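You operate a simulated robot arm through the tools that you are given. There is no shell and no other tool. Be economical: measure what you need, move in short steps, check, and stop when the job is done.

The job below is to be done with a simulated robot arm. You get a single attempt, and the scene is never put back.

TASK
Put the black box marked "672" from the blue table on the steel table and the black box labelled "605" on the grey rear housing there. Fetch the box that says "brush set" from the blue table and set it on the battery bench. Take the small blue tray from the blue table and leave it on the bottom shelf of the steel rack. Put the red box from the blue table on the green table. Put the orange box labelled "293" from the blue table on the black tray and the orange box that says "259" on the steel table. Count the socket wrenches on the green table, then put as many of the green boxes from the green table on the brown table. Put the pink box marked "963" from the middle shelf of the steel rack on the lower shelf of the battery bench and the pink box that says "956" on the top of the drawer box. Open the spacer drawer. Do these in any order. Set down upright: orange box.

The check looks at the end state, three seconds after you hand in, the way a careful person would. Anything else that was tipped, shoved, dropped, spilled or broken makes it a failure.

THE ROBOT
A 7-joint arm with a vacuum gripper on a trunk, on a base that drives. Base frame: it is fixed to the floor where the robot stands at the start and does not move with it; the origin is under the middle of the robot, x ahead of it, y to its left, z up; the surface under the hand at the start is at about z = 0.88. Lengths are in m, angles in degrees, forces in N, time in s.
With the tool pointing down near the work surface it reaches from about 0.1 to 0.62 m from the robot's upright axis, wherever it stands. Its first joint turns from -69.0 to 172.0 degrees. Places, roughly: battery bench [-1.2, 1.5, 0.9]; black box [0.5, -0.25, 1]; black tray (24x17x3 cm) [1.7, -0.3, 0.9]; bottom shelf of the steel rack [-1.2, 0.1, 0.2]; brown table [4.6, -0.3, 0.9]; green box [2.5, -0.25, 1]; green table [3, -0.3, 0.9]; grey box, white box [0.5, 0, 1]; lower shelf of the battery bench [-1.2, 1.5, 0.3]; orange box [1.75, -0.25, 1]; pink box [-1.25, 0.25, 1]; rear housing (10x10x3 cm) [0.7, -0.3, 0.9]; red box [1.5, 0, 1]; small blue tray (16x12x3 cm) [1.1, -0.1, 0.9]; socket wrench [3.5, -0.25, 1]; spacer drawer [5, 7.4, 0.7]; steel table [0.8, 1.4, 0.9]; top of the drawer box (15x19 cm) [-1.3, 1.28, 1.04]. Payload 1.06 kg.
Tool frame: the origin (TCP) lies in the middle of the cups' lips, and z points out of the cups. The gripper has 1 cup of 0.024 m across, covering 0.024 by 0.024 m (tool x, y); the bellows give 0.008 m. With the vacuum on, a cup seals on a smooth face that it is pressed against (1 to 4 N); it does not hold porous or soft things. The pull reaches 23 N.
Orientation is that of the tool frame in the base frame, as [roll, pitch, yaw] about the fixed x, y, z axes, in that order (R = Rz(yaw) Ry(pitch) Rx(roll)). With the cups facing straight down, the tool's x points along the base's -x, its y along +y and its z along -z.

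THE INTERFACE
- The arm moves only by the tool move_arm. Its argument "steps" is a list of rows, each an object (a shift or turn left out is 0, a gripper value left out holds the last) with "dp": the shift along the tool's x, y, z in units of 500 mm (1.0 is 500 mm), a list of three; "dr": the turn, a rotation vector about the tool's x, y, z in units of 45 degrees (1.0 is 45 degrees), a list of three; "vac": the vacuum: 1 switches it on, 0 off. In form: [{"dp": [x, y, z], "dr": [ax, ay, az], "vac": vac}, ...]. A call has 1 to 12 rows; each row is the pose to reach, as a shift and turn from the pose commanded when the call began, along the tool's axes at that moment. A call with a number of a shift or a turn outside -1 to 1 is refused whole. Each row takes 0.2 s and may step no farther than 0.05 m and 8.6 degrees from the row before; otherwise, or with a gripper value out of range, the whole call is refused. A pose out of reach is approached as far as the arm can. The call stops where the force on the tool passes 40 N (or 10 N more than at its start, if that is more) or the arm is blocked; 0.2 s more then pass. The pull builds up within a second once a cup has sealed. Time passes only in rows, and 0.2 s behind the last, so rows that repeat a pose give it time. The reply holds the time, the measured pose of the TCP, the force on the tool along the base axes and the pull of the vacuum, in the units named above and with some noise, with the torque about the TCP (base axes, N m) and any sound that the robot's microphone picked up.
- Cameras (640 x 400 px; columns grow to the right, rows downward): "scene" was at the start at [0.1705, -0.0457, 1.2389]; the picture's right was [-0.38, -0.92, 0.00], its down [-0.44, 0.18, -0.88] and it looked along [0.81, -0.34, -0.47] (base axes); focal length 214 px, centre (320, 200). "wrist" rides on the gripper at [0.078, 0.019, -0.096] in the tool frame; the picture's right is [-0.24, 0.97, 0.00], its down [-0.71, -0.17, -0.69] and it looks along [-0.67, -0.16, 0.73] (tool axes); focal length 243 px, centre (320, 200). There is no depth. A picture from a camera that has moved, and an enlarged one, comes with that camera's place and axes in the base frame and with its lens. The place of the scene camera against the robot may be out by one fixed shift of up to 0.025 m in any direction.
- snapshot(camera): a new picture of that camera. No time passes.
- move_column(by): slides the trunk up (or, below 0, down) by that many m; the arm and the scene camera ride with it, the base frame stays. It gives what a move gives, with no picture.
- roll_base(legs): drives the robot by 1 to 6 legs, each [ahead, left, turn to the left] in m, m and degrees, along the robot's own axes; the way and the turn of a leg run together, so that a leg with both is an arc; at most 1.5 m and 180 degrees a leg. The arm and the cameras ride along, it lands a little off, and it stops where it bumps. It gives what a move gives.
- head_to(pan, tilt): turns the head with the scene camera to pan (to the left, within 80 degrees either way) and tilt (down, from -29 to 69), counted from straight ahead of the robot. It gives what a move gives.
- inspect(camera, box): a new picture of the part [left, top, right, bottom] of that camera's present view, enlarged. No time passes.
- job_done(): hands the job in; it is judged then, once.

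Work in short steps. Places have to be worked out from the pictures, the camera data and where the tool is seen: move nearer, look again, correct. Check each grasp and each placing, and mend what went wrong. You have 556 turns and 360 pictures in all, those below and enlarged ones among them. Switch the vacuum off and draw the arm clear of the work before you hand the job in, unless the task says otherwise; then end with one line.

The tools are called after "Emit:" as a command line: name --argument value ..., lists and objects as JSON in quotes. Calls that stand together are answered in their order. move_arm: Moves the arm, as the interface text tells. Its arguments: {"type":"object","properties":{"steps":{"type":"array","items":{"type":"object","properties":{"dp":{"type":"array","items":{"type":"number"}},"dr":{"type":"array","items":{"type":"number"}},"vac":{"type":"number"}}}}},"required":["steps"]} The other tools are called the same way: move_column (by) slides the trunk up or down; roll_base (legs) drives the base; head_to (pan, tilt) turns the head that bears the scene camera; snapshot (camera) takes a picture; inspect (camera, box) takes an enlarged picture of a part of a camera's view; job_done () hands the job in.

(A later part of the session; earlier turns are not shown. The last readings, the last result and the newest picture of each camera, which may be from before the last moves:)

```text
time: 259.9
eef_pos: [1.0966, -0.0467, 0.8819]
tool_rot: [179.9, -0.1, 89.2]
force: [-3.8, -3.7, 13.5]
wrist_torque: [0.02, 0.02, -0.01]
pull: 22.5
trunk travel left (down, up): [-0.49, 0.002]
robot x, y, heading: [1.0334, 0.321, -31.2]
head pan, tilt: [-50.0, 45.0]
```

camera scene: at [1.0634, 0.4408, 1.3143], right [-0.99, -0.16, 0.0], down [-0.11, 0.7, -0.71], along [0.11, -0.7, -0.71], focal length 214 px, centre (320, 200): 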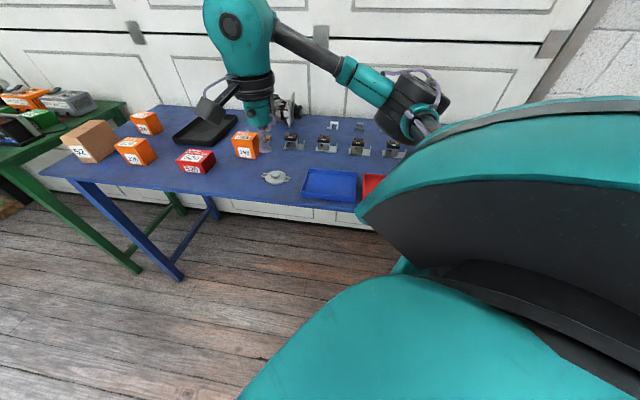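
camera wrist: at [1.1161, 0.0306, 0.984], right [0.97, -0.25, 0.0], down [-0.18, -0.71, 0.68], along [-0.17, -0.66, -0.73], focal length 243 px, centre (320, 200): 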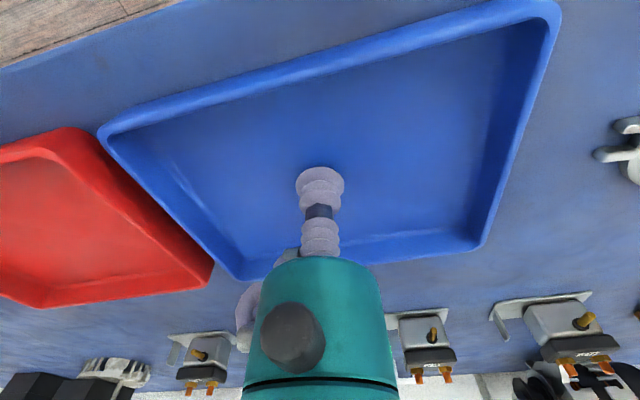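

Tray sealed. I lift it straight up.

Emit:
move_arm --steps '[{"dp": [0, 0, -0.02]}, {"dp": [0, 0, -0.1]}, {"dp": [0, 0, -0.19]}, {"dp": [0, 0, -0.28]}, {"dp": [0, 0, -0.37]}, {"dp": [0, 0, -0.44]}]'

Emit:
snapshot --camera "wrist"

```text
time: 261.3
eef_pos: [1.0941, -0.0489, 1.1022]
tool_rot: [179.9, -0.1, 89.2]
force: [0.3, -0.3, -2.6]
wrist_torque: [0.03, 0.02, -0.04]
pull: 22.6
trunk travel left (down, up): [-0.49, 0.002]
robot x, y, heading: [1.0323, 0.3266, -31.1]
head pan, tilt: [-50.0, 45.0]
```

```text
267 pictures are left
camera wrist: at [1.1147, 0.0296, 1.1965], right [0.97, -0.25, 0.0], down [-0.18, -0.71, 0.69], along [-0.17, -0.66, -0.73], focal length 243 px, centre (320, 200)
```

wrist: 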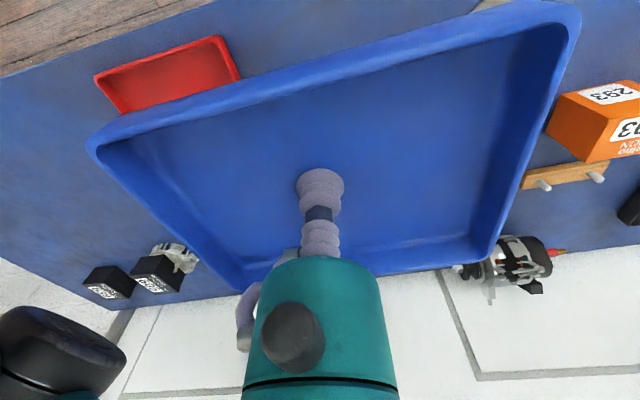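

Tray held level. I drive to the rack's front, at y≈−0.1.

Emit:
roll_base --legs '[[-0.108, 0.18, 0], [-1.09, -0.655, 0], [0, 0, -136], [0.142, 0.614, 0]]'

Emit:
move_column --by -0.4

Emit:
move_column --by -0.085

Emit:
head_to --pan -40 --tilt 30

Emit:
snapshot --camera "scene"

Emit:
snapshot --camera "wrist"

```text
time: 280.6
eef_pos: [-0.5198, 0.0937, 1.1007]
tool_rot: [179.9, 0.1, -43.8]
force: [-0.3, -0.3, -3.8]
wrist_torque: [0.02, -0.02, 0.02]
pull: 23.2
trunk travel left (down, up): [-0.49, 0.002]
robot x, y, heading: [-0.2038, -0.1155, -164.4]
head pan, tilt: [-50.0, 45.0]
```

```text
time: 283.8
eef_pos: [-0.5237, 0.0924, 0.7276]
tool_rot: [-180.0, -0.2, -44.9]
force: [-6.5, -4.5, -4.3]
wrist_torque: [0.76, -0.55, -0.96]
pull: 22.6
trunk travel left (down, up): [-0.119, 0.374]
robot x, y, heading: [-0.208, -0.122, -164.3]
head pan, tilt: [-50.0, 45.0]
stopped: the force on the tool passed its limit at 45 N (the readings are from after the stop); the commanded pose is now the measured one
```

```text
time: 284.3
eef_pos: [-0.5268, 0.0919, 0.7136]
tool_rot: [179.9, -0.6, -45.8]
force: [-5.8, -2.5, -4.4]
wrist_torque: [0.41, -0.47, -0.65]
pull: 22.7
trunk travel left (down, up): [-0.105, 0.388]
robot x, y, heading: [-0.2059, -0.1166, -164.4]
head pan, tilt: [-50.0, 45.0]
stopped: the force on the tool passed its limit at 50 N (the readings are from after the stop); the commanded pose is now the measured one
```

```text
time: 285.1
eef_pos: [-0.5263, 0.0926, 0.714]
tool_rot: [179.8, -0.6, -45.7]
force: [-7.6, -2.0, -6.2]
wrist_torque: [0.38, -0.77, -0.83]
pull: 23.4
trunk travel left (down, up): [-0.105, 0.388]
robot x, y, heading: [-0.2078, -0.1215, -164.3]
head pan, tilt: [-40.0, 30.0]
```

```text
266 pictures are left
camera scene: at [-0.4308, -0.1354, 0.9239], right [0.41, 0.91, 0.0], down [0.46, -0.21, -0.87], along [-0.79, 0.36, -0.5], focal length 214 px, centre (320, 200)
```

scene: 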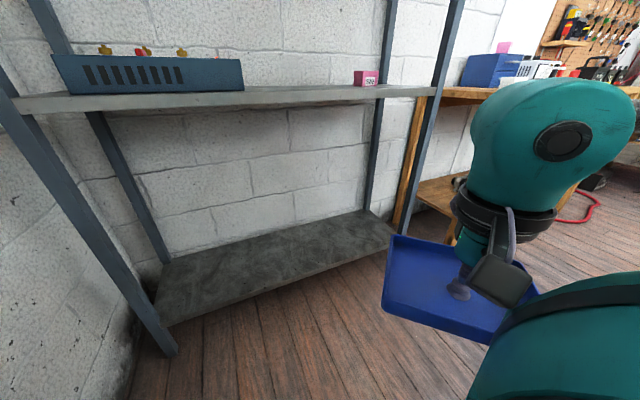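

```text
265 pictures are left
camera wrist: at [-0.4862, 0.0244, 0.8095], right [-0.86, -0.51, 0.0], down [-0.38, 0.63, 0.68], along [-0.34, 0.58, -0.74], focal length 243 px, centre (320, 200)
```

wrist: 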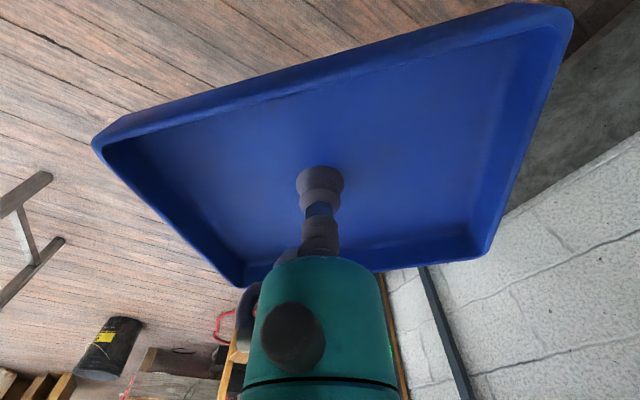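

The torso leans forward as it lowers and the tray touched the body. I move the hand outward away from the body.

Emit:
move_arm --steps '[{"dp": [-0.04, 0.01, -0.01]}, {"dp": [-0.1, 0.02, -0.02]}, {"dp": [-0.17, 0.037, -0.02]}, {"dp": [-0.24, 0.052, -0.02]}, {"dp": [-0.3, 0.065, -0.02]}]'

Emit:
snapshot --camera "scene"

Emit:
snapshot --camera "wrist"

```text
time: 286.3
eef_pos: [-0.6536, 0.1761, 0.7228]
tool_rot: [-179.9, -0.6, -45.6]
force: [-0.1, -0.5, -2.6]
wrist_torque: [0.03, -0.03, -0.01]
pull: 23.2
trunk travel left (down, up): [-0.105, 0.388]
robot x, y, heading: [-0.2052, -0.1126, -164.2]
head pan, tilt: [-40.0, 30.0]
```

```text
264 pictures are left
camera scene: at [-0.4309, -0.1354, 0.924], right [0.41, 0.91, 0.0], down [0.46, -0.21, -0.87], along [-0.79, 0.36, -0.5], focal length 214 px, centre (320, 200)
```

scene: 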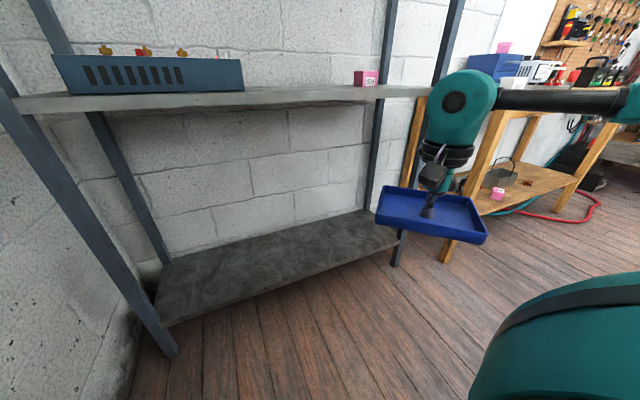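

```text
263 pictures are left
camera wrist: at [-0.613, 0.1088, 0.8174], right [-0.86, -0.51, 0.0], down [-0.38, 0.63, 0.68], along [-0.34, 0.58, -0.74], focal length 243 px, centre (320, 200)
```

wrist: 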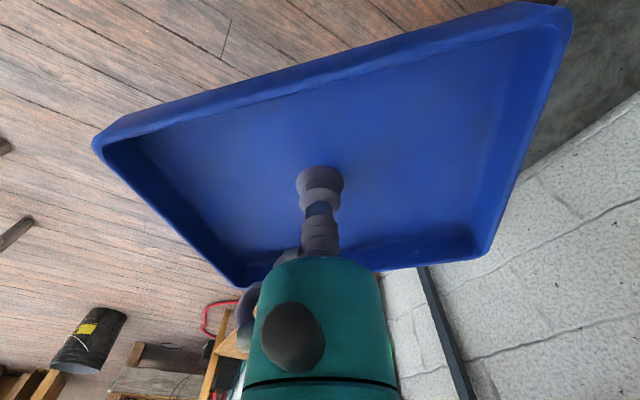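

Free now. I lower the trunk the rest and then the hand toward shelf level.

Emit:
move_column --by -0.1

Emit:
move_arm --steps '[{"dp": [0, 0, 0.09]}, {"dp": [0, 0, 0.18]}, {"dp": [0, 0, 0.27]}, {"dp": [0, 0, 0.36]}, {"dp": [0, 0, 0.45]}, {"dp": [0, 0, 0.54]}]'

Emit:
snapshot --camera "scene"

```text
time: 287.6
eef_pos: [-0.6534, 0.1772, 0.6224]
tool_rot: [179.9, -0.6, -45.7]
force: [0.0, -0.1, -2.9]
wrist_torque: [0.02, 0.0, 0.02]
pull: 22.6
trunk travel left (down, up): [-0.005, 0.488]
robot x, y, heading: [-0.2076, -0.1211, -164.0]
head pan, tilt: [-40.0, 30.0]
```

```text
time: 289.0
eef_pos: [-0.6518, 0.1753, 0.3555]
tool_rot: [179.9, -0.6, -45.7]
force: [0.9, 0.3, -2.7]
wrist_torque: [-0.03, 0.0, -0.01]
pull: 22.5
trunk travel left (down, up): [-0.005, 0.488]
robot x, y, heading: [-0.2061, -0.1168, -164.2]
head pan, tilt: [-40.0, 30.0]
```

```text
262 pictures are left
camera scene: at [-0.457, -0.1429, 0.8305], right [0.41, 0.91, 0.0], down [0.46, -0.21, -0.87], along [-0.79, 0.36, -0.5], focal length 214 px, centre (320, 200)
```

scene: 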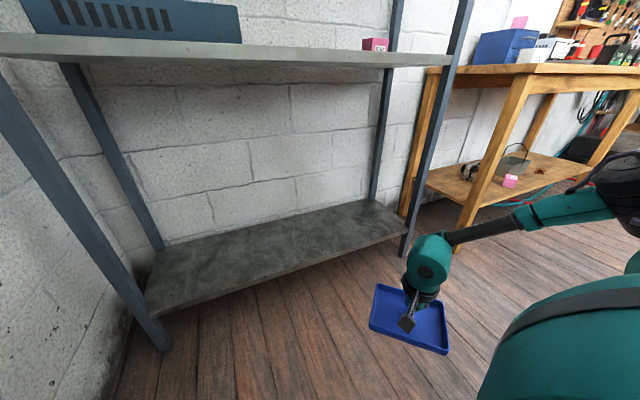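

With the torso leaning ahead, driving straight in would bring the head near the middle shelf. I turn to face −y (rack on the right) and then swing the hand toward the rack.

Emit:
roll_base --legs '[[0, 0, 74]]'

Emit:
snapshot --camera "wrist"

```text
time: 292.6
eef_pos: [-0.6071, -0.4714, 0.3535]
tool_rot: [179.9, -0.6, 29.0]
force: [0.6, 0.6, -3.2]
wrist_torque: [0.01, -0.02, -0.02]
pull: 23.1
trunk travel left (down, up): [-0.005, 0.488]
robot x, y, heading: [-0.2104, -0.12, -89.6]
head pan, tilt: [-40.0, 30.0]
```

```text
261 pictures are left
camera wrist: at [-0.5297, -0.4498, 0.4497], right [0.27, -0.96, 0.0], down [-0.71, -0.2, 0.68], along [-0.65, -0.18, -0.74], focal length 243 px, centre (320, 200)
```

wrist: 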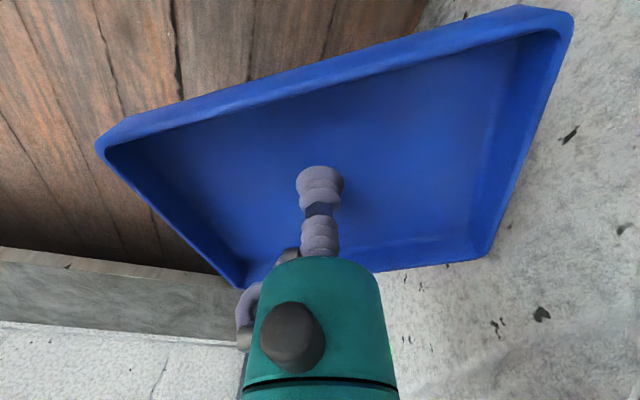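

I swing the hand to az −90° (toward the rack) while squaring the tray with the shelf.

Emit:
move_arm --steps '[{"dp": [0.0156, -0.083, 0], "dr": [0, 0, 0.064]}, {"dp": [0.0312, -0.166, 0], "dr": [0, 0, 0.128]}, {"dp": [0.047, -0.249, 0], "dr": [0, 0, 0.193]}, {"dp": [0.0624, -0.332, 0], "dr": [0, 0, 0.258]}, {"dp": [0.078, -0.415, 0], "dr": [0, 0, 0.322]}, {"dp": [0.0936, -0.498, 0], "dr": [0, 0, 0.386]}, {"dp": [0.109, -0.581, 0], "dr": [0, 0, 0.45]}, {"dp": [0.125, -0.664, 0], "dr": [0, 0, 0.515]}, {"dp": [0.14, -0.747, 0], "dr": [0, 0, 0.58]}, {"dp": [0.156, -0.83, 0], "dr": [0, 0, 0.644]}]'

Emit:
head_to --pan -70 --tilt 30

Emit:
snapshot --camera "scene"

Emit:
snapshot --camera "wrist"

```text
time: 294.8
eef_pos: [-0.7384, -0.0812, 0.3515]
tool_rot: [-179.5, -0.6, 0.0]
force: [-0.1, 0.5, -2.7]
wrist_torque: [-0.01, -0.01, 0.0]
pull: 23.2
out of reach, approached as far as the arm can: row 10
trunk travel left (down, up): [-0.005, 0.488]
robot x, y, heading: [-0.2093, -0.1134, -89.6]
head pan, tilt: [-40.0, 30.0]
```

```text
time: 295.8
eef_pos: [-0.7404, -0.0817, 0.3524]
tool_rot: [-179.5, -0.6, -0.1]
force: [-0.4, 0.4, -2.7]
wrist_torque: [0.01, -0.02, 0.0]
pull: 23.0
trunk travel left (down, up): [-0.005, 0.488]
robot x, y, heading: [-0.2048, -0.1191, -89.3]
head pan, tilt: [-70.0, 30.0]
```

```text
260 pictures are left
camera scene: at [-0.2767, -0.3487, 0.8305], right [-0.35, 0.94, 0.0], down [0.47, 0.17, -0.87], along [-0.81, -0.3, -0.5], focal length 214 px, centre (320, 200)
```

scene: 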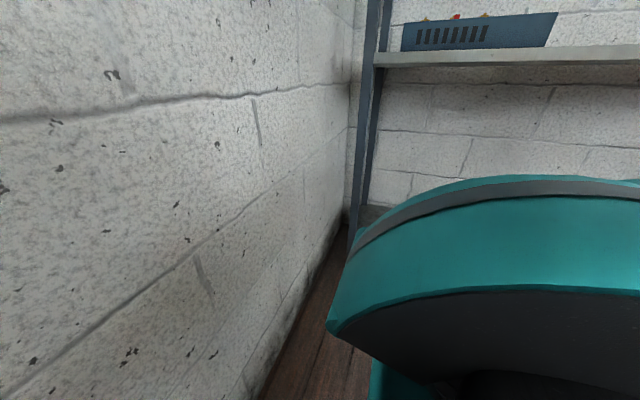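

```text
259 pictures are left
camera wrist: at [-0.6616, -0.1015, 0.4466], right [-0.24, -0.97, -0.01], down [-0.71, 0.17, 0.68], along [-0.66, 0.17, -0.73], focal length 243 px, centre (320, 200)
```

wrist: 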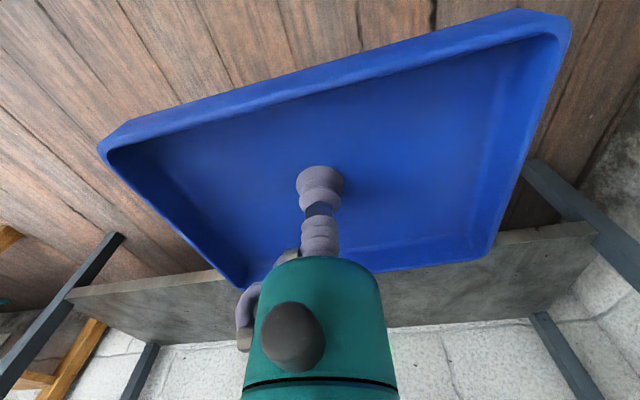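

The rack's bottom shelf is ahead of the wrist camera: front edge x≈−1.03, posts at y −0.43 and 0.57. I roll sideways into position in two parts.

Emit:
roll_base --legs '[[-0.12, -0.22, 0]]'

Emit:
snapshot --camera "wrist"

Emit:
head_to --pan -30 --tilt 10

Emit:
snapshot --camera "scene"

```text
time: 298.3
eef_pos: [-0.9607, 0.0353, 0.3516]
tool_rot: [-179.6, -0.7, -0.2]
force: [0.0, 1.6, -3.3]
wrist_torque: [-0.01, 0.01, -0.02]
pull: 22.9
trunk travel left (down, up): [-0.005, 0.488]
robot x, y, heading: [-0.4294, 0.0022, -89.2]
head pan, tilt: [-70.0, 30.0]
```

```text
258 pictures are left
camera wrist: at [-0.8834, 0.0159, 0.4466], right [-0.24, -0.97, -0.01], down [-0.71, 0.17, 0.68], along [-0.66, 0.17, -0.73], focal length 243 px, centre (320, 200)
```

wrist: 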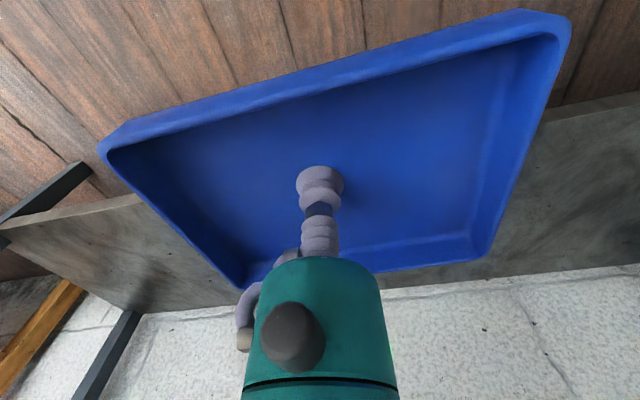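

```text
time: 299.4
eef_pos: [-0.9591, 0.0358, 0.3519]
tool_rot: [-179.5, -0.6, -0.1]
force: [-0.4, 0.7, -3.4]
wrist_torque: [0.03, -0.02, -0.01]
pull: 22.5
trunk travel left (down, up): [-0.005, 0.488]
robot x, y, heading: [-0.4277, -0.0008, -89.2]
head pan, tilt: [-30.0, 10.0]
```

```text
257 pictures are left
camera scene: at [-0.4596, -0.2805, 0.8628], right [-0.87, 0.49, 0.0], down [0.09, 0.15, -0.98], along [-0.49, -0.86, -0.17], focal length 214 px, centre (320, 200)
```

scene: 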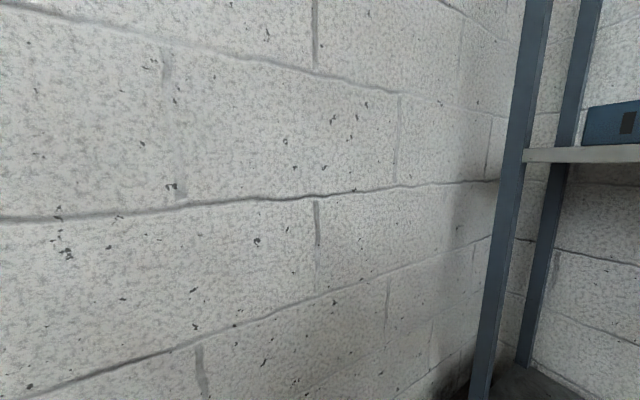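

Emit:
roll_base --legs '[[0, -0.22, 0]]'

Emit:
snapshot --camera "wrist"

```text
time: 301.9
eef_pos: [-1.1773, 0.0358, 0.3507]
tool_rot: [-179.5, -0.6, -0.2]
force: [0.6, 0.0, -3.0]
wrist_torque: [0.01, -0.04, -0.01]
pull: 22.7
trunk travel left (down, up): [-0.005, 0.488]
robot x, y, heading: [-0.6405, -0.0045, -89.7]
head pan, tilt: [-30.0, 10.0]
```

```text
256 pictures are left
camera wrist: at [-1.1012, 0.0157, 0.4466], right [-0.24, -0.97, -0.01], down [-0.71, 0.17, 0.68], along [-0.66, 0.17, -0.73], focal length 243 px, centre (320, 200)
```

wrist: 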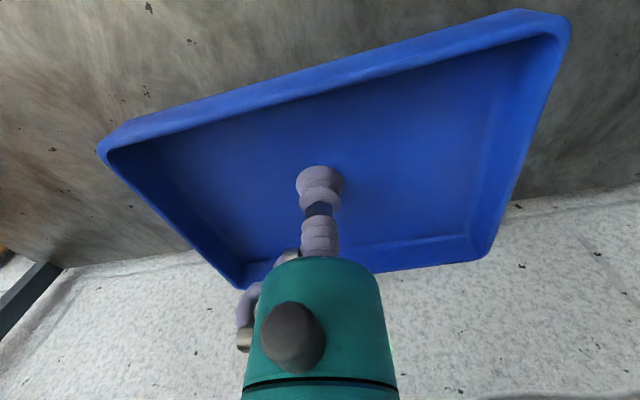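

Tray is over the shelf with margin all round. I lower it.

Emit:
move_arm --steps '[{"dp": [0, 0, 0.06]}, {"dp": [0, 0, 0.12]}, {"dp": [0, 0, 0.18]}, {"dp": [0, 0, 0.22]}, {"dp": [0, 0, 0.22]}]'

```text
time: 303.1
eef_pos: [-1.1952, 0.0314, 0.2515]
tool_rot: [-179.4, -0.7, -0.2]
force: [0.0, 0.3, -2.6]
wrist_torque: [0.05, -0.02, -0.01]
pull: 22.8
out of reach, approached as far as the arm can: row 3, 4, 5
trunk travel left (down, up): [-0.005, 0.488]
robot x, y, heading: [-0.6475, -0.0068, -89.6]
head pan, tilt: [-30.0, 10.0]
```

Slightly out of reach at that depth. I move the base 6 cm nearer and pull the hand in by the same amount, then lower again.

Emit:
roll_base --legs '[[0, -0.06, 0]]'

Emit:
move_arm --steps '[{"dp": [0.06, 0, 0]}, {"dp": [0.12, 0, 0.0]}, {"dp": [0.13, 0, 0.03]}, {"dp": [0.13, 0, 0.05]}, {"dp": [0.13, 0, 0.05]}]'

```text
time: 304.3
eef_pos: [-1.255, 0.0296, 0.2519]
tool_rot: [-179.5, -0.5, -0.2]
force: [-0.3, 0.2, -2.5]
wrist_torque: [0.01, 0.0, 0.03]
pull: 22.9
trunk travel left (down, up): [-0.005, 0.488]
robot x, y, heading: [-0.7018, -0.0038, -89.7]
head pan, tilt: [-30.0, 10.0]
```

```text
time: 305.5
eef_pos: [-1.2177, -0.0013, 0.2616]
tool_rot: [-179.4, -0.7, -0.2]
force: [-1.0, 0.3, -3.8]
wrist_torque: [0.0, -0.05, -0.02]
pull: 23.2
out of reach, approached as far as the arm can: row 1, 2, 3, 4, 5
trunk travel left (down, up): [-0.005, 0.488]
robot x, y, heading: [-0.7043, -0.0043, -89.7]
head pan, tilt: [-30.0, 10.0]
```

This is a joint limit at azimuth −90°, not distance. I raise, back out, and turn to heading −135° where the hand can work at azimuth −45° as at the bench.

Emit:
move_arm --steps '[{"dp": [0, 0, -0.06]}, {"dp": [0, 0, -0.12]}, {"dp": [0, 0, -0.18]}]'

Emit:
roll_base --legs '[[0, 0.4, 0], [0, 0, -45]]'

Emit:
snapshot --camera "wrist"

```text
time: 306.3
eef_pos: [-1.2186, -0.0015, 0.3515]
tool_rot: [-179.6, -0.6, -0.3]
force: [-0.6, -0.5, -3.4]
wrist_torque: [0.01, 0.0, 0.03]
pull: 22.5
trunk travel left (down, up): [-0.005, 0.488]
robot x, y, heading: [-0.7063, -0.0044, -89.7]
head pan, tilt: [-30.0, 10.0]
```

```text
time: 312.4
eef_pos: [-0.6668, 0.368, 0.3515]
tool_rot: [-179.4, -0.5, -46.2]
force: [0.3, -0.9, -2.4]
wrist_torque: [-0.01, -0.04, -0.01]
pull: 23.1
trunk travel left (down, up): [-0.005, 0.488]
robot x, y, heading: [-0.312, -0.0029, -135.8]
head pan, tilt: [-30.0, 10.0]
```

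```text
255 pictures are left
camera wrist: at [-0.6293, 0.2989, 0.4462], right [-0.86, -0.5, -0.01], down [-0.38, 0.63, 0.68], along [-0.33, 0.59, -0.73], focal length 243 px, centre (320, 200)
```

wrist: 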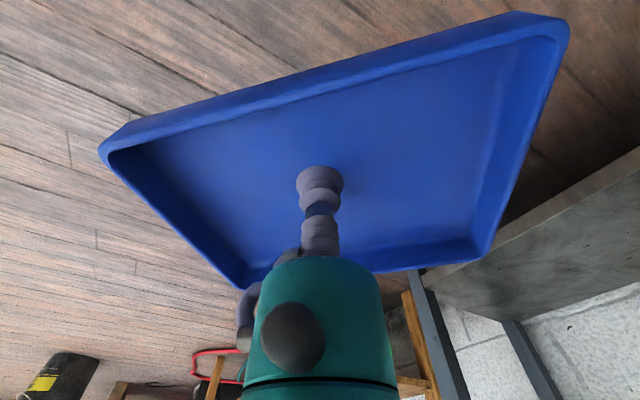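

Emit:
move_arm --steps '[{"dp": [0.027, 0.072, 0], "dr": [0, 0, -0.1]}, {"dp": [0.054, 0.144, 0], "dr": [0, 0, -0.2]}, {"dp": [0.081, 0.216, 0], "dr": [0, 0, -0.3]}, {"dp": [0.108, 0.288, 0], "dr": [0, 0, -0.4]}, {"dp": [0.135, 0.36, 0], "dr": [0, 0, -0.5]}, {"dp": [0.162, 0.432, 0], "dr": [0, 0, -0.6]}, {"dp": [0.189, 0.504, 0], "dr": [0, 0, -0.7]}, {"dp": [0.216, 0.576, 0], "dr": [0, 0, -0.8]}, {"dp": [0.243, 0.648, 0], "dr": [0, 0, -0.9]}, {"dp": [0.27, 0.72, 0], "dr": [0, 0, -1.0]}]'

Emit:
snapshot --camera "scene"

```text
time: 314.6
eef_pos: [-0.8347, 0.0214, 0.3498]
tool_rot: [-180.0, -0.9, -1.2]
force: [-0.6, 0.4, -2.9]
wrist_torque: [-0.01, 0.01, -0.02]
pull: 23.1
trunk travel left (down, up): [-0.005, 0.488]
robot x, y, heading: [-0.3117, -0.0056, -135.6]
head pan, tilt: [-30.0, 10.0]
```

```text
254 pictures are left
camera scene: at [-0.5242, -0.1678, 0.8629], right [-0.25, 0.97, 0.0], down [0.17, 0.04, -0.98], along [-0.95, -0.24, -0.17], focal length 214 px, centre (320, 200)
```

scene: 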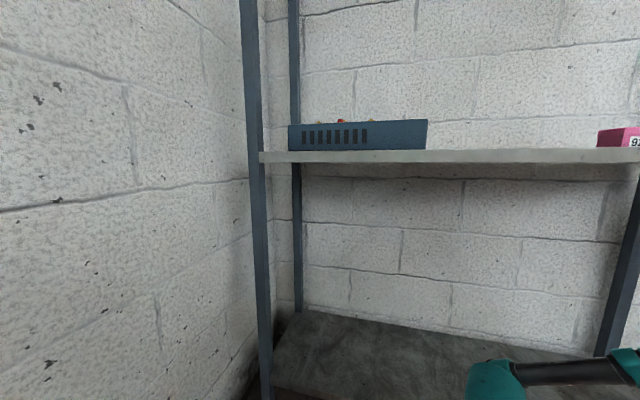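

Out of the rack, I test that the low height is reachable here (also levelling the tray slightly) before going in.

Emit:
move_arm --steps '[{"dp": [0, 0, 0.06], "dr": [0, -0.02, 0]}, {"dp": [0, 0, 0.12], "dr": [0, -0.02, 0]}, {"dp": [0, 0, 0.18], "dr": [0, -0.02, 0]}, {"dp": [0, 0, 0.24], "dr": [0, -0.02, 0]}, {"dp": [0, 0, 0.28], "dr": [0, -0.02, 0]}]'

```text
time: 315.8
eef_pos: [-0.8329, 0.0195, 0.2094]
tool_rot: [180.0, 0.1, -1.2]
force: [0.3, -0.2, -3.2]
wrist_torque: [0.01, 0.0, -0.03]
pull: 22.9
trunk travel left (down, up): [-0.005, 0.488]
robot x, y, heading: [-0.3115, -0.0004, -135.4]
head pan, tilt: [-30.0, 10.0]
```

Reachable. I raise to 0.31 and drive in diagonally.

Emit:
move_arm --steps '[{"dp": [0, 0, -0.08]}, {"dp": [0, 0, -0.16]}, {"dp": [0, 0, -0.2]}]'

Emit:
roll_base --legs '[[0.229, -0.267, 0]]'

Emit:
snapshot --camera "wrist"

Emit:
head_to --pan -45 --tilt 45

Emit:
snapshot --camera "scene"

```text
time: 316.6
eef_pos: [-0.8331, 0.0218, 0.3103]
tool_rot: [-180.0, 0.0, -1.2]
force: [0.1, 0.1, -2.2]
wrist_torque: [-0.01, -0.06, 0.02]
pull: 23.5
trunk travel left (down, up): [-0.005, 0.488]
robot x, y, heading: [-0.3099, -0.0022, -135.8]
head pan, tilt: [-30.0, 10.0]
```

```text
time: 319.5
eef_pos: [-1.1795, 0.0585, 0.3099]
tool_rot: [-180.0, 0.2, -1.6]
force: [0.1, 0.1, -3.9]
wrist_torque: [0.02, -0.02, -0.02]
pull: 23.0
trunk travel left (down, up): [-0.005, 0.488]
robot x, y, heading: [-0.659, 0.03, -136.0]
head pan, tilt: [-30.0, 10.0]
```

```text
253 pictures are left
camera wrist: at [-1.1012, 0.0376, 0.4036], right [-0.26, -0.96, 0.0], down [-0.7, 0.19, 0.69], along [-0.66, 0.18, -0.73], focal length 243 px, centre (320, 200)
```

wrist: 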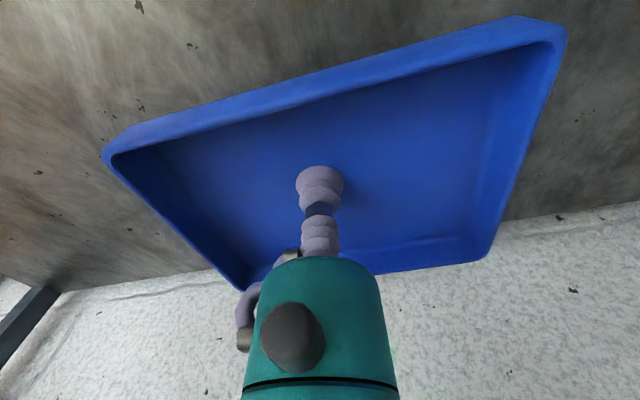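

```text
time: 320.5
eef_pos: [-1.1782, 0.0583, 0.3095]
tool_rot: [180.0, 0.2, -1.6]
force: [0.1, 0.1, -3.0]
wrist_torque: [0.0, -0.01, -0.01]
pull: 23.0
trunk travel left (down, up): [-0.005, 0.488]
robot x, y, heading: [-0.6582, 0.0317, -136.1]
head pan, tilt: [-45.0, 45.0]
```

```text
252 pictures are left
camera scene: at [-0.8625, -0.1097, 0.808], right [0.02, 1.0, 0.0], down [0.71, -0.01, -0.71], along [-0.71, 0.01, -0.71], focal length 214 px, centre (320, 200)
```

scene: 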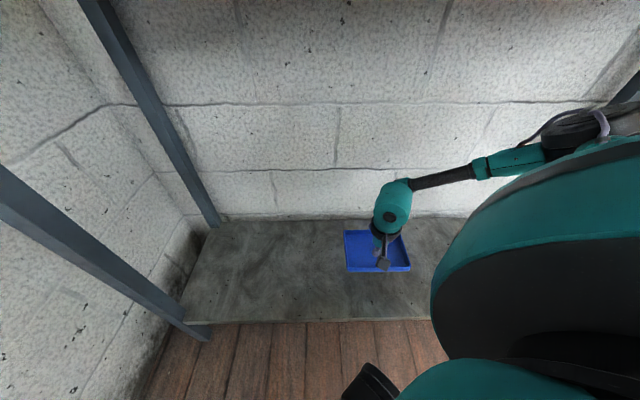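

Well positioned. I lower toward the shelf.

Emit:
move_arm --steps '[{"dp": [0, 0, 0.06]}, {"dp": [0, 0, 0.12]}, {"dp": [0, 0, 0.16]}, {"dp": [0, 0, 0.17]}, {"dp": [0, 0, 0.17]}]'

```text
time: 321.7
eef_pos: [-1.1794, 0.0581, 0.2247]
tool_rot: [179.9, 0.1, -1.6]
force: [0.0, -0.2, -2.5]
wrist_torque: [0.03, -0.01, -0.03]
pull: 23.0
trunk travel left (down, up): [-0.005, 0.488]
robot x, y, heading: [-0.6577, 0.0297, -136.2]
head pan, tilt: [-45.0, 45.0]
```

Emit:
move_arm --steps '[{"dp": [0, 0, 0.006]}, {"dp": [0, 0, 0.012]}, {"dp": [0, 0, 0.018]}, {"dp": [0, 0, 0.018]}]'

Emit:
inspect --camera "scene" --box '[320, 200, 448, 280]'

```text
time: 322.7
eef_pos: [-1.1783, 0.0579, 0.2162]
tool_rot: [-180.0, 0.1, -1.5]
force: [-1.0, 0.0, -3.2]
wrist_torque: [0.04, -0.01, -0.02]
pull: 22.9
trunk travel left (down, up): [-0.005, 0.488]
robot x, y, heading: [-0.6574, 0.031, -135.7]
head pan, tilt: [-45.0, 45.0]
```

```text
5.00 times, centred on (384, 240) of scene
camera zoom: at [-0.8624, -0.1097, 0.8079], right [0.02, 1.0, 0.0], down [0.71, -0.01, -0.71], along [-0.71, 0.01, -0.71], focal length 1072 px, centre (0, 0)
```

zoom: 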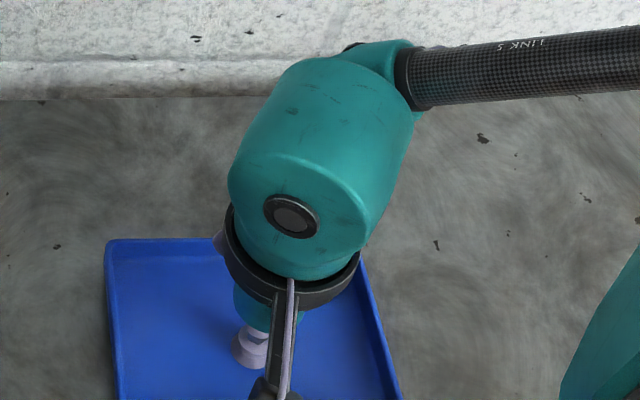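

Emit:
move_arm --steps '[{"dp": [0, 0, 0.006]}, {"dp": [0, 0, 0.012]}, {"dp": [0, 0, 0.016]}, {"dp": [0, 0, 0.016]}]'

```text
time: 323.7
eef_pos: [-1.1799, 0.0575, 0.2076]
tool_rot: [-180.0, 0.1, -1.6]
force: [-0.3, -0.3, -2.3]
wrist_torque: [0.03, -0.05, 0.01]
pull: 22.7
trunk travel left (down, up): [-0.005, 0.488]
robot x, y, heading: [-0.6583, 0.0337, -136.2]
head pan, tilt: [-45.0, 45.0]
```

Emit:
move_arm --steps '[{"dp": [0, 0, 0.006]}, {"dp": [0, 0, 0.012]}, {"dp": [0, 0, 0.016]}, {"dp": [0, 0, 0.016]}]'

```text
time: 324.7
eef_pos: [-1.1789, 0.0575, 0.1996]
tool_rot: [179.8, 0.1, -1.7]
force: [5.2, -0.9, 12.7]
wrist_torque: [-0.02, 0.04, -0.17]
pull: 23.0
trunk travel left (down, up): [-0.005, 0.488]
robot x, y, heading: [-0.656, 0.0296, -136.2]
head pan, tilt: [-45.0, 45.0]
```

Contact at 0.20. Release and lift, then check.

Emit:
move_arm --steps '[{"dp": [0, 0, -0.004]}, {"dp": [0, 0, -0.004], "vac": 0}, {"dp": [0, 0, -0.004]}, {"dp": [0, 0, -0.006]}, {"dp": [0, 0, -0.03]}, {"dp": [0, 0, -0.12]}, {"dp": [0, 0, -0.21]}, {"dp": [0, 0, -0.28]}]'

Emit:
roll_base --legs '[[-0.27, 0.29, 0]]'

Emit:
snapshot --camera "scene"

```text
time: 326.5
eef_pos: [-1.1792, 0.0568, 0.3387]
tool_rot: [-180.0, 0.0, -1.8]
force: [-0.6, 0.4, -0.5]
wrist_torque: [0.02, 0.02, 0.01]
pull: 0.1
trunk travel left (down, up): [-0.005, 0.488]
robot x, y, heading: [-0.659, 0.0312, -136.2]
head pan, tilt: [-45.0, 45.0]
```

```text
time: 329.6
eef_pos: [-0.7908, 0.0407, 0.3399]
tool_rot: [-180.0, 0.1, -2.1]
force: [0.3, 0.1, -0.5]
wrist_torque: [0.0, 0.01, 0.01]
pull: 0.0
trunk travel left (down, up): [-0.005, 0.488]
robot x, y, heading: [-0.2694, 0.0108, -136.6]
head pan, tilt: [-45.0, 45.0]
```

```text
250 pictures are left
camera scene: at [-0.4749, -0.1278, 0.8079], right [0.03, 1.0, 0.0], down [0.71, -0.02, -0.71], along [-0.71, 0.02, -0.71], focal length 214 px, centre (320, 200)
```

scene: 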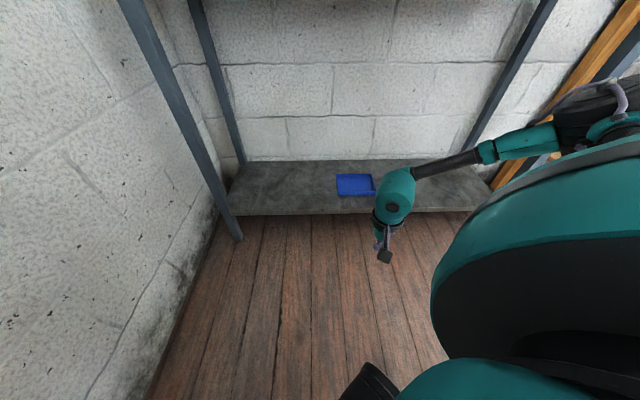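

The tray is on the bottom shelf. I raise the trunk and hand and drive to the far part of the blue table for the red and orange boxes.

Emit:
move_column --by 0.4

Emit:
move_column --by 0.086

Emit:
move_arm --steps '[{"dp": [0.03, 0, -0.09]}, {"dp": [0.06, 0, -0.18]}, {"dp": [0.09, 0, -0.27]}, {"dp": [0.12, 0, -0.36]}, {"dp": [0.15, 0, -0.45]}, {"dp": [0.18, 0, -0.54]}]'

Emit:
roll_base --legs '[[-0.357, -0.378, 0], [0, 0, 105.6], [0.8, 0.48, 0], [0.75, 0.45, 0]]'

Emit:
head_to --pan -50 --tilt 45

Emit:
snapshot --camera "scene"

```text
time: 333.4
eef_pos: [-0.7899, 0.041, 0.739]
tool_rot: [180.0, -0.1, -2.2]
force: [-0.2, 0.8, 1.2]
wrist_torque: [0.01, 0.04, 0.01]
pull: 0.1
trunk travel left (down, up): [-0.405, 0.088]
robot x, y, heading: [-0.2678, 0.0102, -136.7]
head pan, tilt: [-45.0, 45.0]
```

```text
time: 334.6
eef_pos: [-0.7897, 0.0401, 0.8243]
tool_rot: [179.9, 0.0, -2.1]
force: [0.3, 0.0, -0.2]
wrist_torque: [0.01, 0.01, 0.01]
pull: 0.0
trunk travel left (down, up): [-0.491, 0.002]
robot x, y, heading: [-0.2692, 0.0116, -136.6]
head pan, tilt: [-45.0, 45.0]
```

```text
time: 336.0
eef_pos: [-0.6995, 0.0389, 1.095]
tool_rot: [179.9, 0.0, -2.1]
force: [0.2, 0.1, -0.4]
wrist_torque: [0.01, -0.02, 0.0]
pull: 0.1
trunk travel left (down, up): [-0.491, 0.002]
robot x, y, heading: [-0.2679, 0.0098, -136.6]
head pan, tilt: [-45.0, 45.0]
```

```text
time: 353.0
eef_pos: [1.6164, 0.0799, 1.0955]
tool_rot: [180.0, 0.1, 102.2]
force: [1.0, 0.0, -0.2]
wrist_torque: [-0.02, -0.01, -0.01]
pull: 0.1
trunk travel left (down, up): [-0.491, 0.002]
robot x, y, heading: [1.535, 0.5058, -32.3]
head pan, tilt: [-45.0, 45.0]
```

```text
time: 353.7
eef_pos: [1.6156, 0.0819, 1.0941]
tool_rot: [179.8, 0.2, 102.4]
force: [-0.7, 0.6, 0.4]
wrist_torque: [-0.01, 0.01, 0.01]
pull: 0.0
trunk travel left (down, up): [-0.491, 0.002]
robot x, y, heading: [1.5359, 0.507, -32.0]
head pan, tilt: [-50.0, 45.0]
```

```text
249 pictures are left
camera scene: at [1.561, 0.4129, 1.3147], right [-0.99, -0.14, 0.0], down [-0.1, 0.7, -0.71], along [0.1, -0.7, -0.71], focal length 214 px, centre (320, 200)
```

scene: 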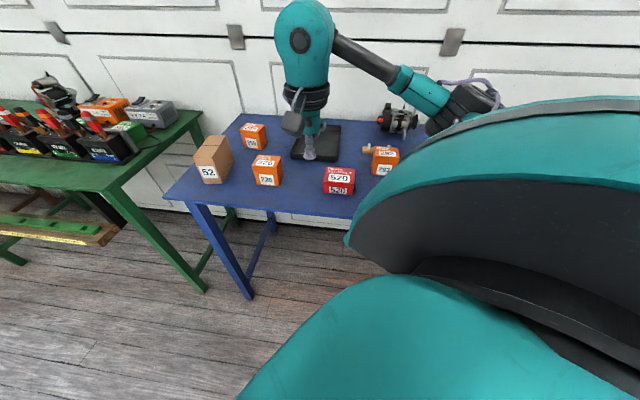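

Emit:
inspect --camera "scene" --box '[190, 100, 420, 244]'

Emit:
inspect --camera "scene" --box '[0, 60, 210, 260]'

Emit:
snapshot --camera "wrist"

```text
2.78 times, centred on (305, 172) of scene
camera zoom: at [1.561, 0.4129, 1.3147], right [-0.99, -0.14, 0.0], down [-0.1, 0.7, -0.71], along [0.1, -0.7, -0.71], focal length 596 px, centre (362, 278)
```

zoom: 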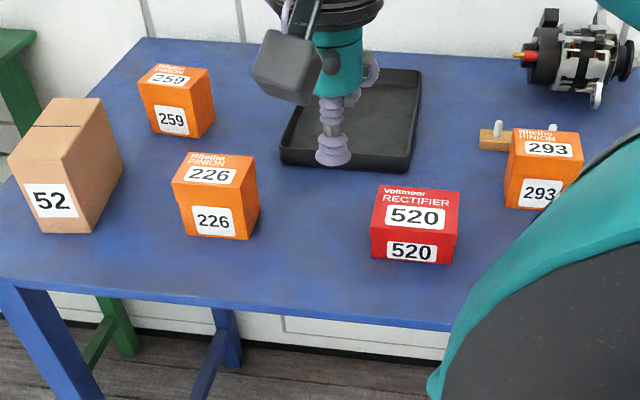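

```text
2.00 times, centred on (105, 160) of scene
camera zoom: at [1.561, 0.4129, 1.3147], right [-0.99, -0.14, 0.0], down [-0.1, 0.7, -0.71], along [0.1, -0.7, -0.71], focal length 429 px, centre (750, 280)
```

zoom: 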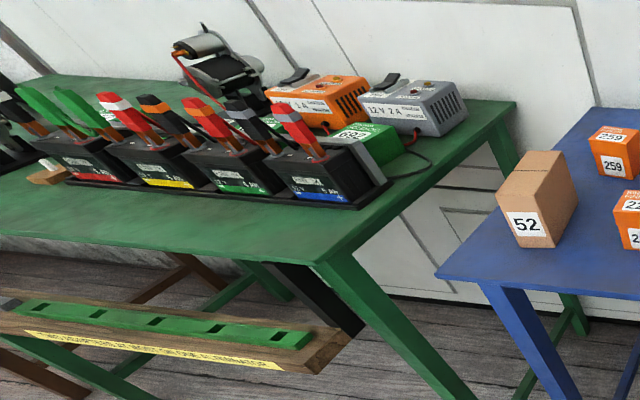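

```text
246 pictures are left
camera wrist: at [1.6175, 0.1624, 1.189], right [1.0, -0.02, 0.0], down [-0.02, -0.73, 0.69], along [-0.01, -0.69, -0.73], focal length 243 px, centre (320, 200)
```

wrist: 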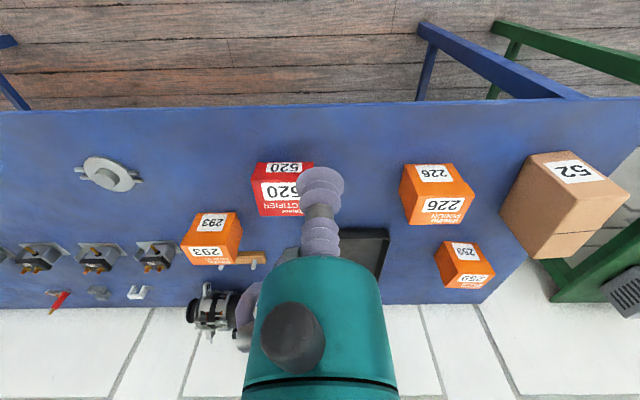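

Readings: red box ≈(1.564,−0.072), orange 293 ≈(1.42,−0.18), 259 ≈(1.907,−0.294), black tray ≈(1.67,−0.31). I start with 293 and move close to the table.

Emit:
roll_base --legs '[[0.12, -0.2, 0], [0, 0, -13]]'

Emit:
snapshot --camera "wrist"

```text
time: 356.9
eef_pos: [1.5173, -0.162, 1.0947]
tool_rot: [179.9, 0.1, 89.8]
force: [1.1, -1.1, 0.4]
wrist_torque: [-0.03, -0.01, 0.01]
pull: 0.3
trunk travel left (down, up): [-0.491, 0.002]
robot x, y, heading: [1.5286, 0.271, -44.7]
head pan, tilt: [-50.0, 45.0]
```

```text
245 pictures are left
camera wrist: at [1.5363, -0.083, 1.189], right [0.97, -0.24, 0.0], down [-0.17, -0.71, 0.69], along [-0.16, -0.67, -0.73], focal length 243 px, centre (320, 200)
```

wrist: 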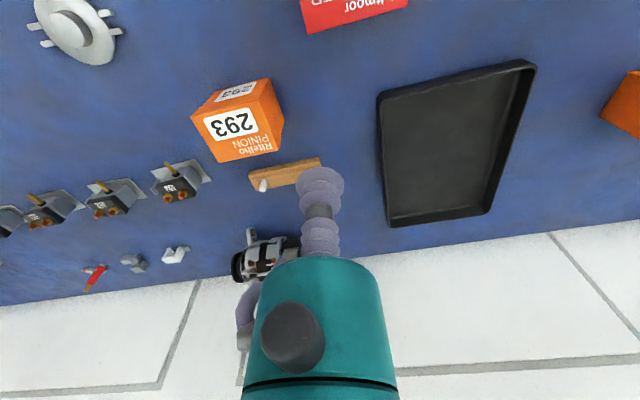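

293's top centre is ≈(1.42,−0.188) and the tray's centre ≈(1.66,−0.319). I hover over 293.

Emit:
move_arm --steps '[{"dp": [-0.026, -0.09, 0]}, {"dp": [-0.052, -0.18, 0.04]}, {"dp": [-0.052, -0.194, 0.12]}, {"dp": [-0.052, -0.194, 0.17]}]'

Emit:
snapshot --camera "wrist"

```text
refused: row 2 steps farther than a row can; nothing moved
```

```text
244 pictures are left
camera wrist: at [1.5363, -0.083, 1.189], right [0.97, -0.24, 0.0], down [-0.17, -0.71, 0.69], along [-0.16, -0.67, -0.73], focal length 243 px, centre (320, 200)
```

wrist: 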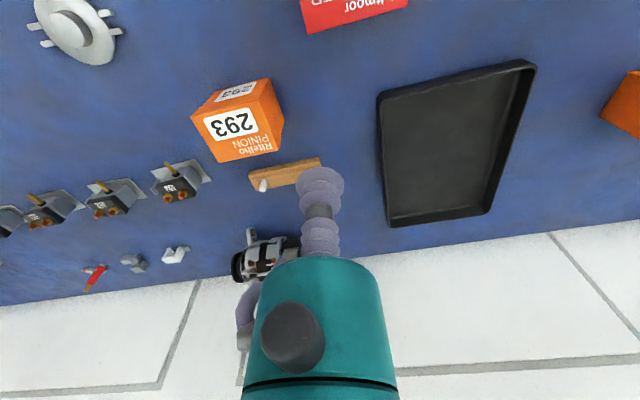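

Emit:
move_arm --steps '[{"dp": [-0.018, -0.065, 0]}, {"dp": [-0.036, -0.13, 0.02]}, {"dp": [-0.052, -0.194, 0.06]}, {"dp": [-0.052, -0.194, 0.12]}, {"dp": [-0.052, -0.194, 0.17]}]'

Emit:
snapshot --camera "wrist"

```text
time: 358.1
eef_pos: [1.4205, -0.1868, 1.0109]
tool_rot: [179.9, 0.0, 89.8]
force: [-0.2, 0.6, -1.0]
wrist_torque: [0.02, 0.02, 0.0]
pull: 0.0
trunk travel left (down, up): [-0.491, 0.002]
robot x, y, heading: [1.5293, 0.2669, -44.8]
head pan, tilt: [-50.0, 45.0]
```

```text
243 pictures are left
camera wrist: at [1.4396, -0.1084, 1.1043], right [0.97, -0.24, 0.0], down [-0.17, -0.71, 0.69], along [-0.16, -0.67, -0.73], focal length 243 px, centre (320, 200)
```

wrist: 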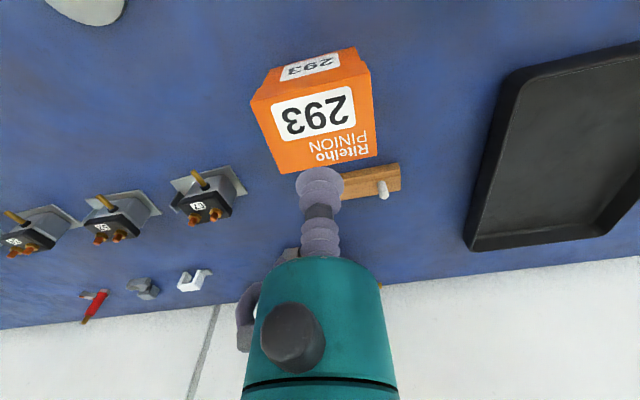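

Centred. I descend with vacuum on, creeping from 0.965.

Emit:
move_arm --steps '[{"dp": [0, 0, 0.06]}, {"dp": [0, 0, 0.1], "vac": 1}, {"dp": [0, 0, 0.11]}, {"dp": [0, 0, 0.12]}, {"dp": [0, 0, 0.126]}, {"dp": [0, 0, 0.126]}]'

```text
time: 359.5
eef_pos: [1.4212, -0.1882, 0.9466]
tool_rot: [179.9, 0.1, 89.7]
force: [-2.6, -9.0, 20.8]
wrist_torque: [0.08, 0.0, 0.02]
pull: 22.5
trunk travel left (down, up): [-0.491, 0.002]
robot x, y, heading: [1.5317, 0.2723, -44.7]
head pan, tilt: [-50.0, 45.0]
```

Sealed. I lift and carry 293 over the black tray.

Emit:
move_arm --steps '[{"dp": [0, 0, -0.04]}, {"dp": [0, 0, -0.12]}, {"dp": [0, 0, -0.2]}, {"dp": [0, 0, -0.24]}]'

Emit:
move_arm --steps '[{"dp": [-0.042, 0.08, 0]}, {"dp": [-0.084, 0.16, 0]}, {"dp": [-0.128, 0.24, 0]}, {"dp": [-0.17, 0.32, 0.02]}, {"dp": [-0.214, 0.4, 0.04]}, {"dp": [-0.255, 0.475, 0.06]}, {"dp": [-0.255, 0.475, 0.06]}]'

Emit:
snapshot --camera "wrist"

Emit:
snapshot --camera "scene"

```text
time: 360.5
eef_pos: [1.4201, -0.1883, 1.067]
tool_rot: [-180.0, 0.0, 89.7]
force: [0.3, 0.8, -1.4]
wrist_torque: [0.02, 0.02, -0.01]
pull: 22.4
trunk travel left (down, up): [-0.491, 0.002]
robot x, y, heading: [1.5289, 0.2706, -44.7]
head pan, tilt: [-50.0, 45.0]
```

```text
time: 362.1
eef_pos: [1.6576, -0.3176, 1.0374]
tool_rot: [179.9, 0.1, 89.8]
force: [0.6, -0.5, -2.1]
wrist_torque: [0.0, 0.01, -0.03]
pull: 23.2
trunk travel left (down, up): [-0.491, 0.002]
robot x, y, heading: [1.5281, 0.2669, -44.7]
head pan, tilt: [-50.0, 45.0]
```

```text
242 pictures are left
camera wrist: at [1.677, -0.2383, 1.1316], right [0.97, -0.24, 0.0], down [-0.18, -0.71, 0.69], along [-0.16, -0.67, -0.73], focal length 243 px, centre (320, 200)
```

wrist: 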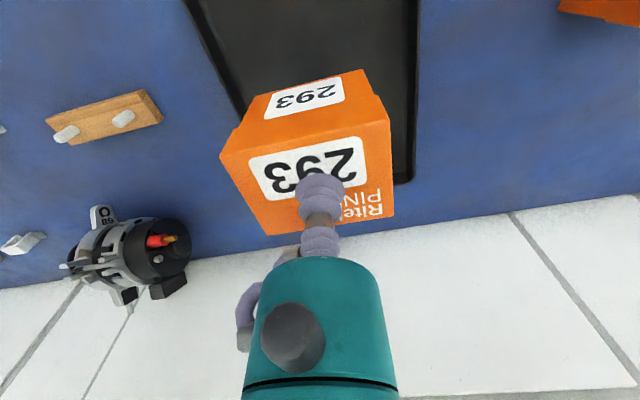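

```text
241 pictures are left
camera scene: at [1.538, 0.1762, 1.3148], right [-1.0, 0.08, 0.0], down [0.06, 0.7, -0.71], along [-0.06, -0.7, -0.71], focal length 214 px, centre (320, 200)
```

scene: 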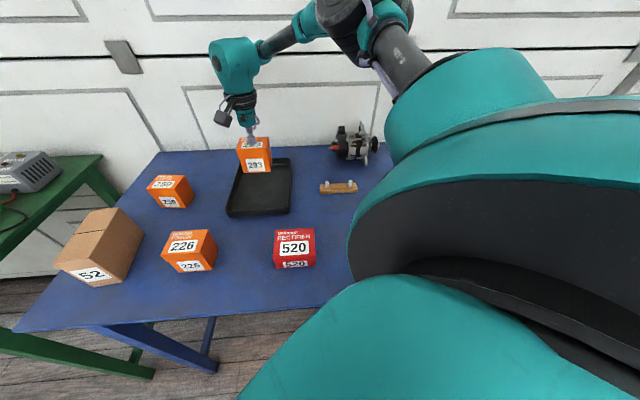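

The tray spans x 1.577–1.74, y −0.20…−0.435, so the box is over its centre. I lower into it.

Emit:
move_arm --steps '[{"dp": [0, 0, 0.05]}, {"dp": [0, 0, 0.1]}, {"dp": [0, 0, 0.13]}, {"dp": [0, 0, 0.14]}, {"dp": [0, 0, 0.14]}]'

```text
time: 363.3
eef_pos: [1.6567, -0.3165, 0.9671]
tool_rot: [179.9, 0.1, 89.7]
force: [-1.2, 0.1, -1.2]
wrist_torque: [0.0, 0.02, 0.02]
pull: 23.0
trunk travel left (down, up): [-0.491, 0.002]
robot x, y, heading: [1.53, 0.2695, -45.0]
head pan, tilt: [-50.0, 45.0]
```

Emit:
move_arm --steps '[{"dp": [0, 0, 0.006]}, {"dp": [0, 0, 0.012]}, {"dp": [0, 0, 0.018]}, {"dp": [0, 0, 0.018]}]'

```text
time: 364.3
eef_pos: [1.6571, -0.3164, 0.9585]
tool_rot: [180.0, 0.1, 89.7]
force: [-0.1, 0.1, -1.8]
wrist_torque: [-0.02, -0.02, 0.0]
pull: 23.0
trunk travel left (down, up): [-0.491, 0.002]
robot x, y, heading: [1.5328, 0.2706, -45.0]
head pan, tilt: [-50.0, 45.0]
```

Emit:
move_arm --steps '[{"dp": [0, 0, 0.006]}, {"dp": [0, 0, 0.012]}, {"dp": [0, 0, 0.016]}, {"dp": [0, 0, 0.016]}]'

Emit:
inspect --camera "scene" --box '[180, 100, 340, 200]'

```text
time: 365.3
eef_pos: [1.6574, -0.3158, 0.952]
tool_rot: [179.7, 0.2, 89.8]
force: [-4.8, -4.3, 20.3]
wrist_torque: [0.11, -0.01, -0.03]
pull: 22.4
trunk travel left (down, up): [-0.491, 0.002]
robot x, y, heading: [1.5314, 0.2694, -44.7]
head pan, tilt: [-50.0, 45.0]
```

```text
4.00 times, centred on (260, 150) of scene
camera zoom: at [1.5373, 0.1774, 1.315], right [-1.0, 0.08, 0.0], down [0.06, 0.7, -0.71], along [-0.06, -0.71, -0.71], focal length 858 px, centre (560, 400)
```

zoom: 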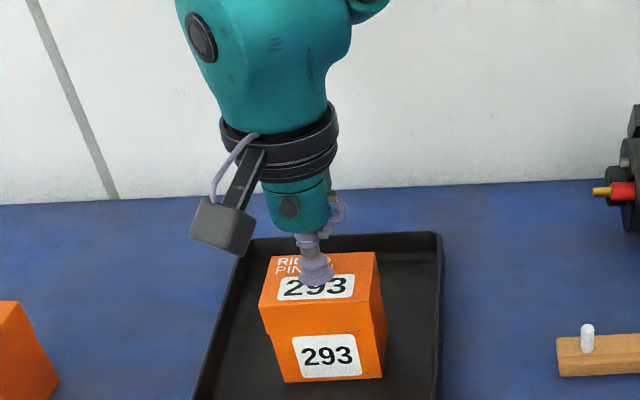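

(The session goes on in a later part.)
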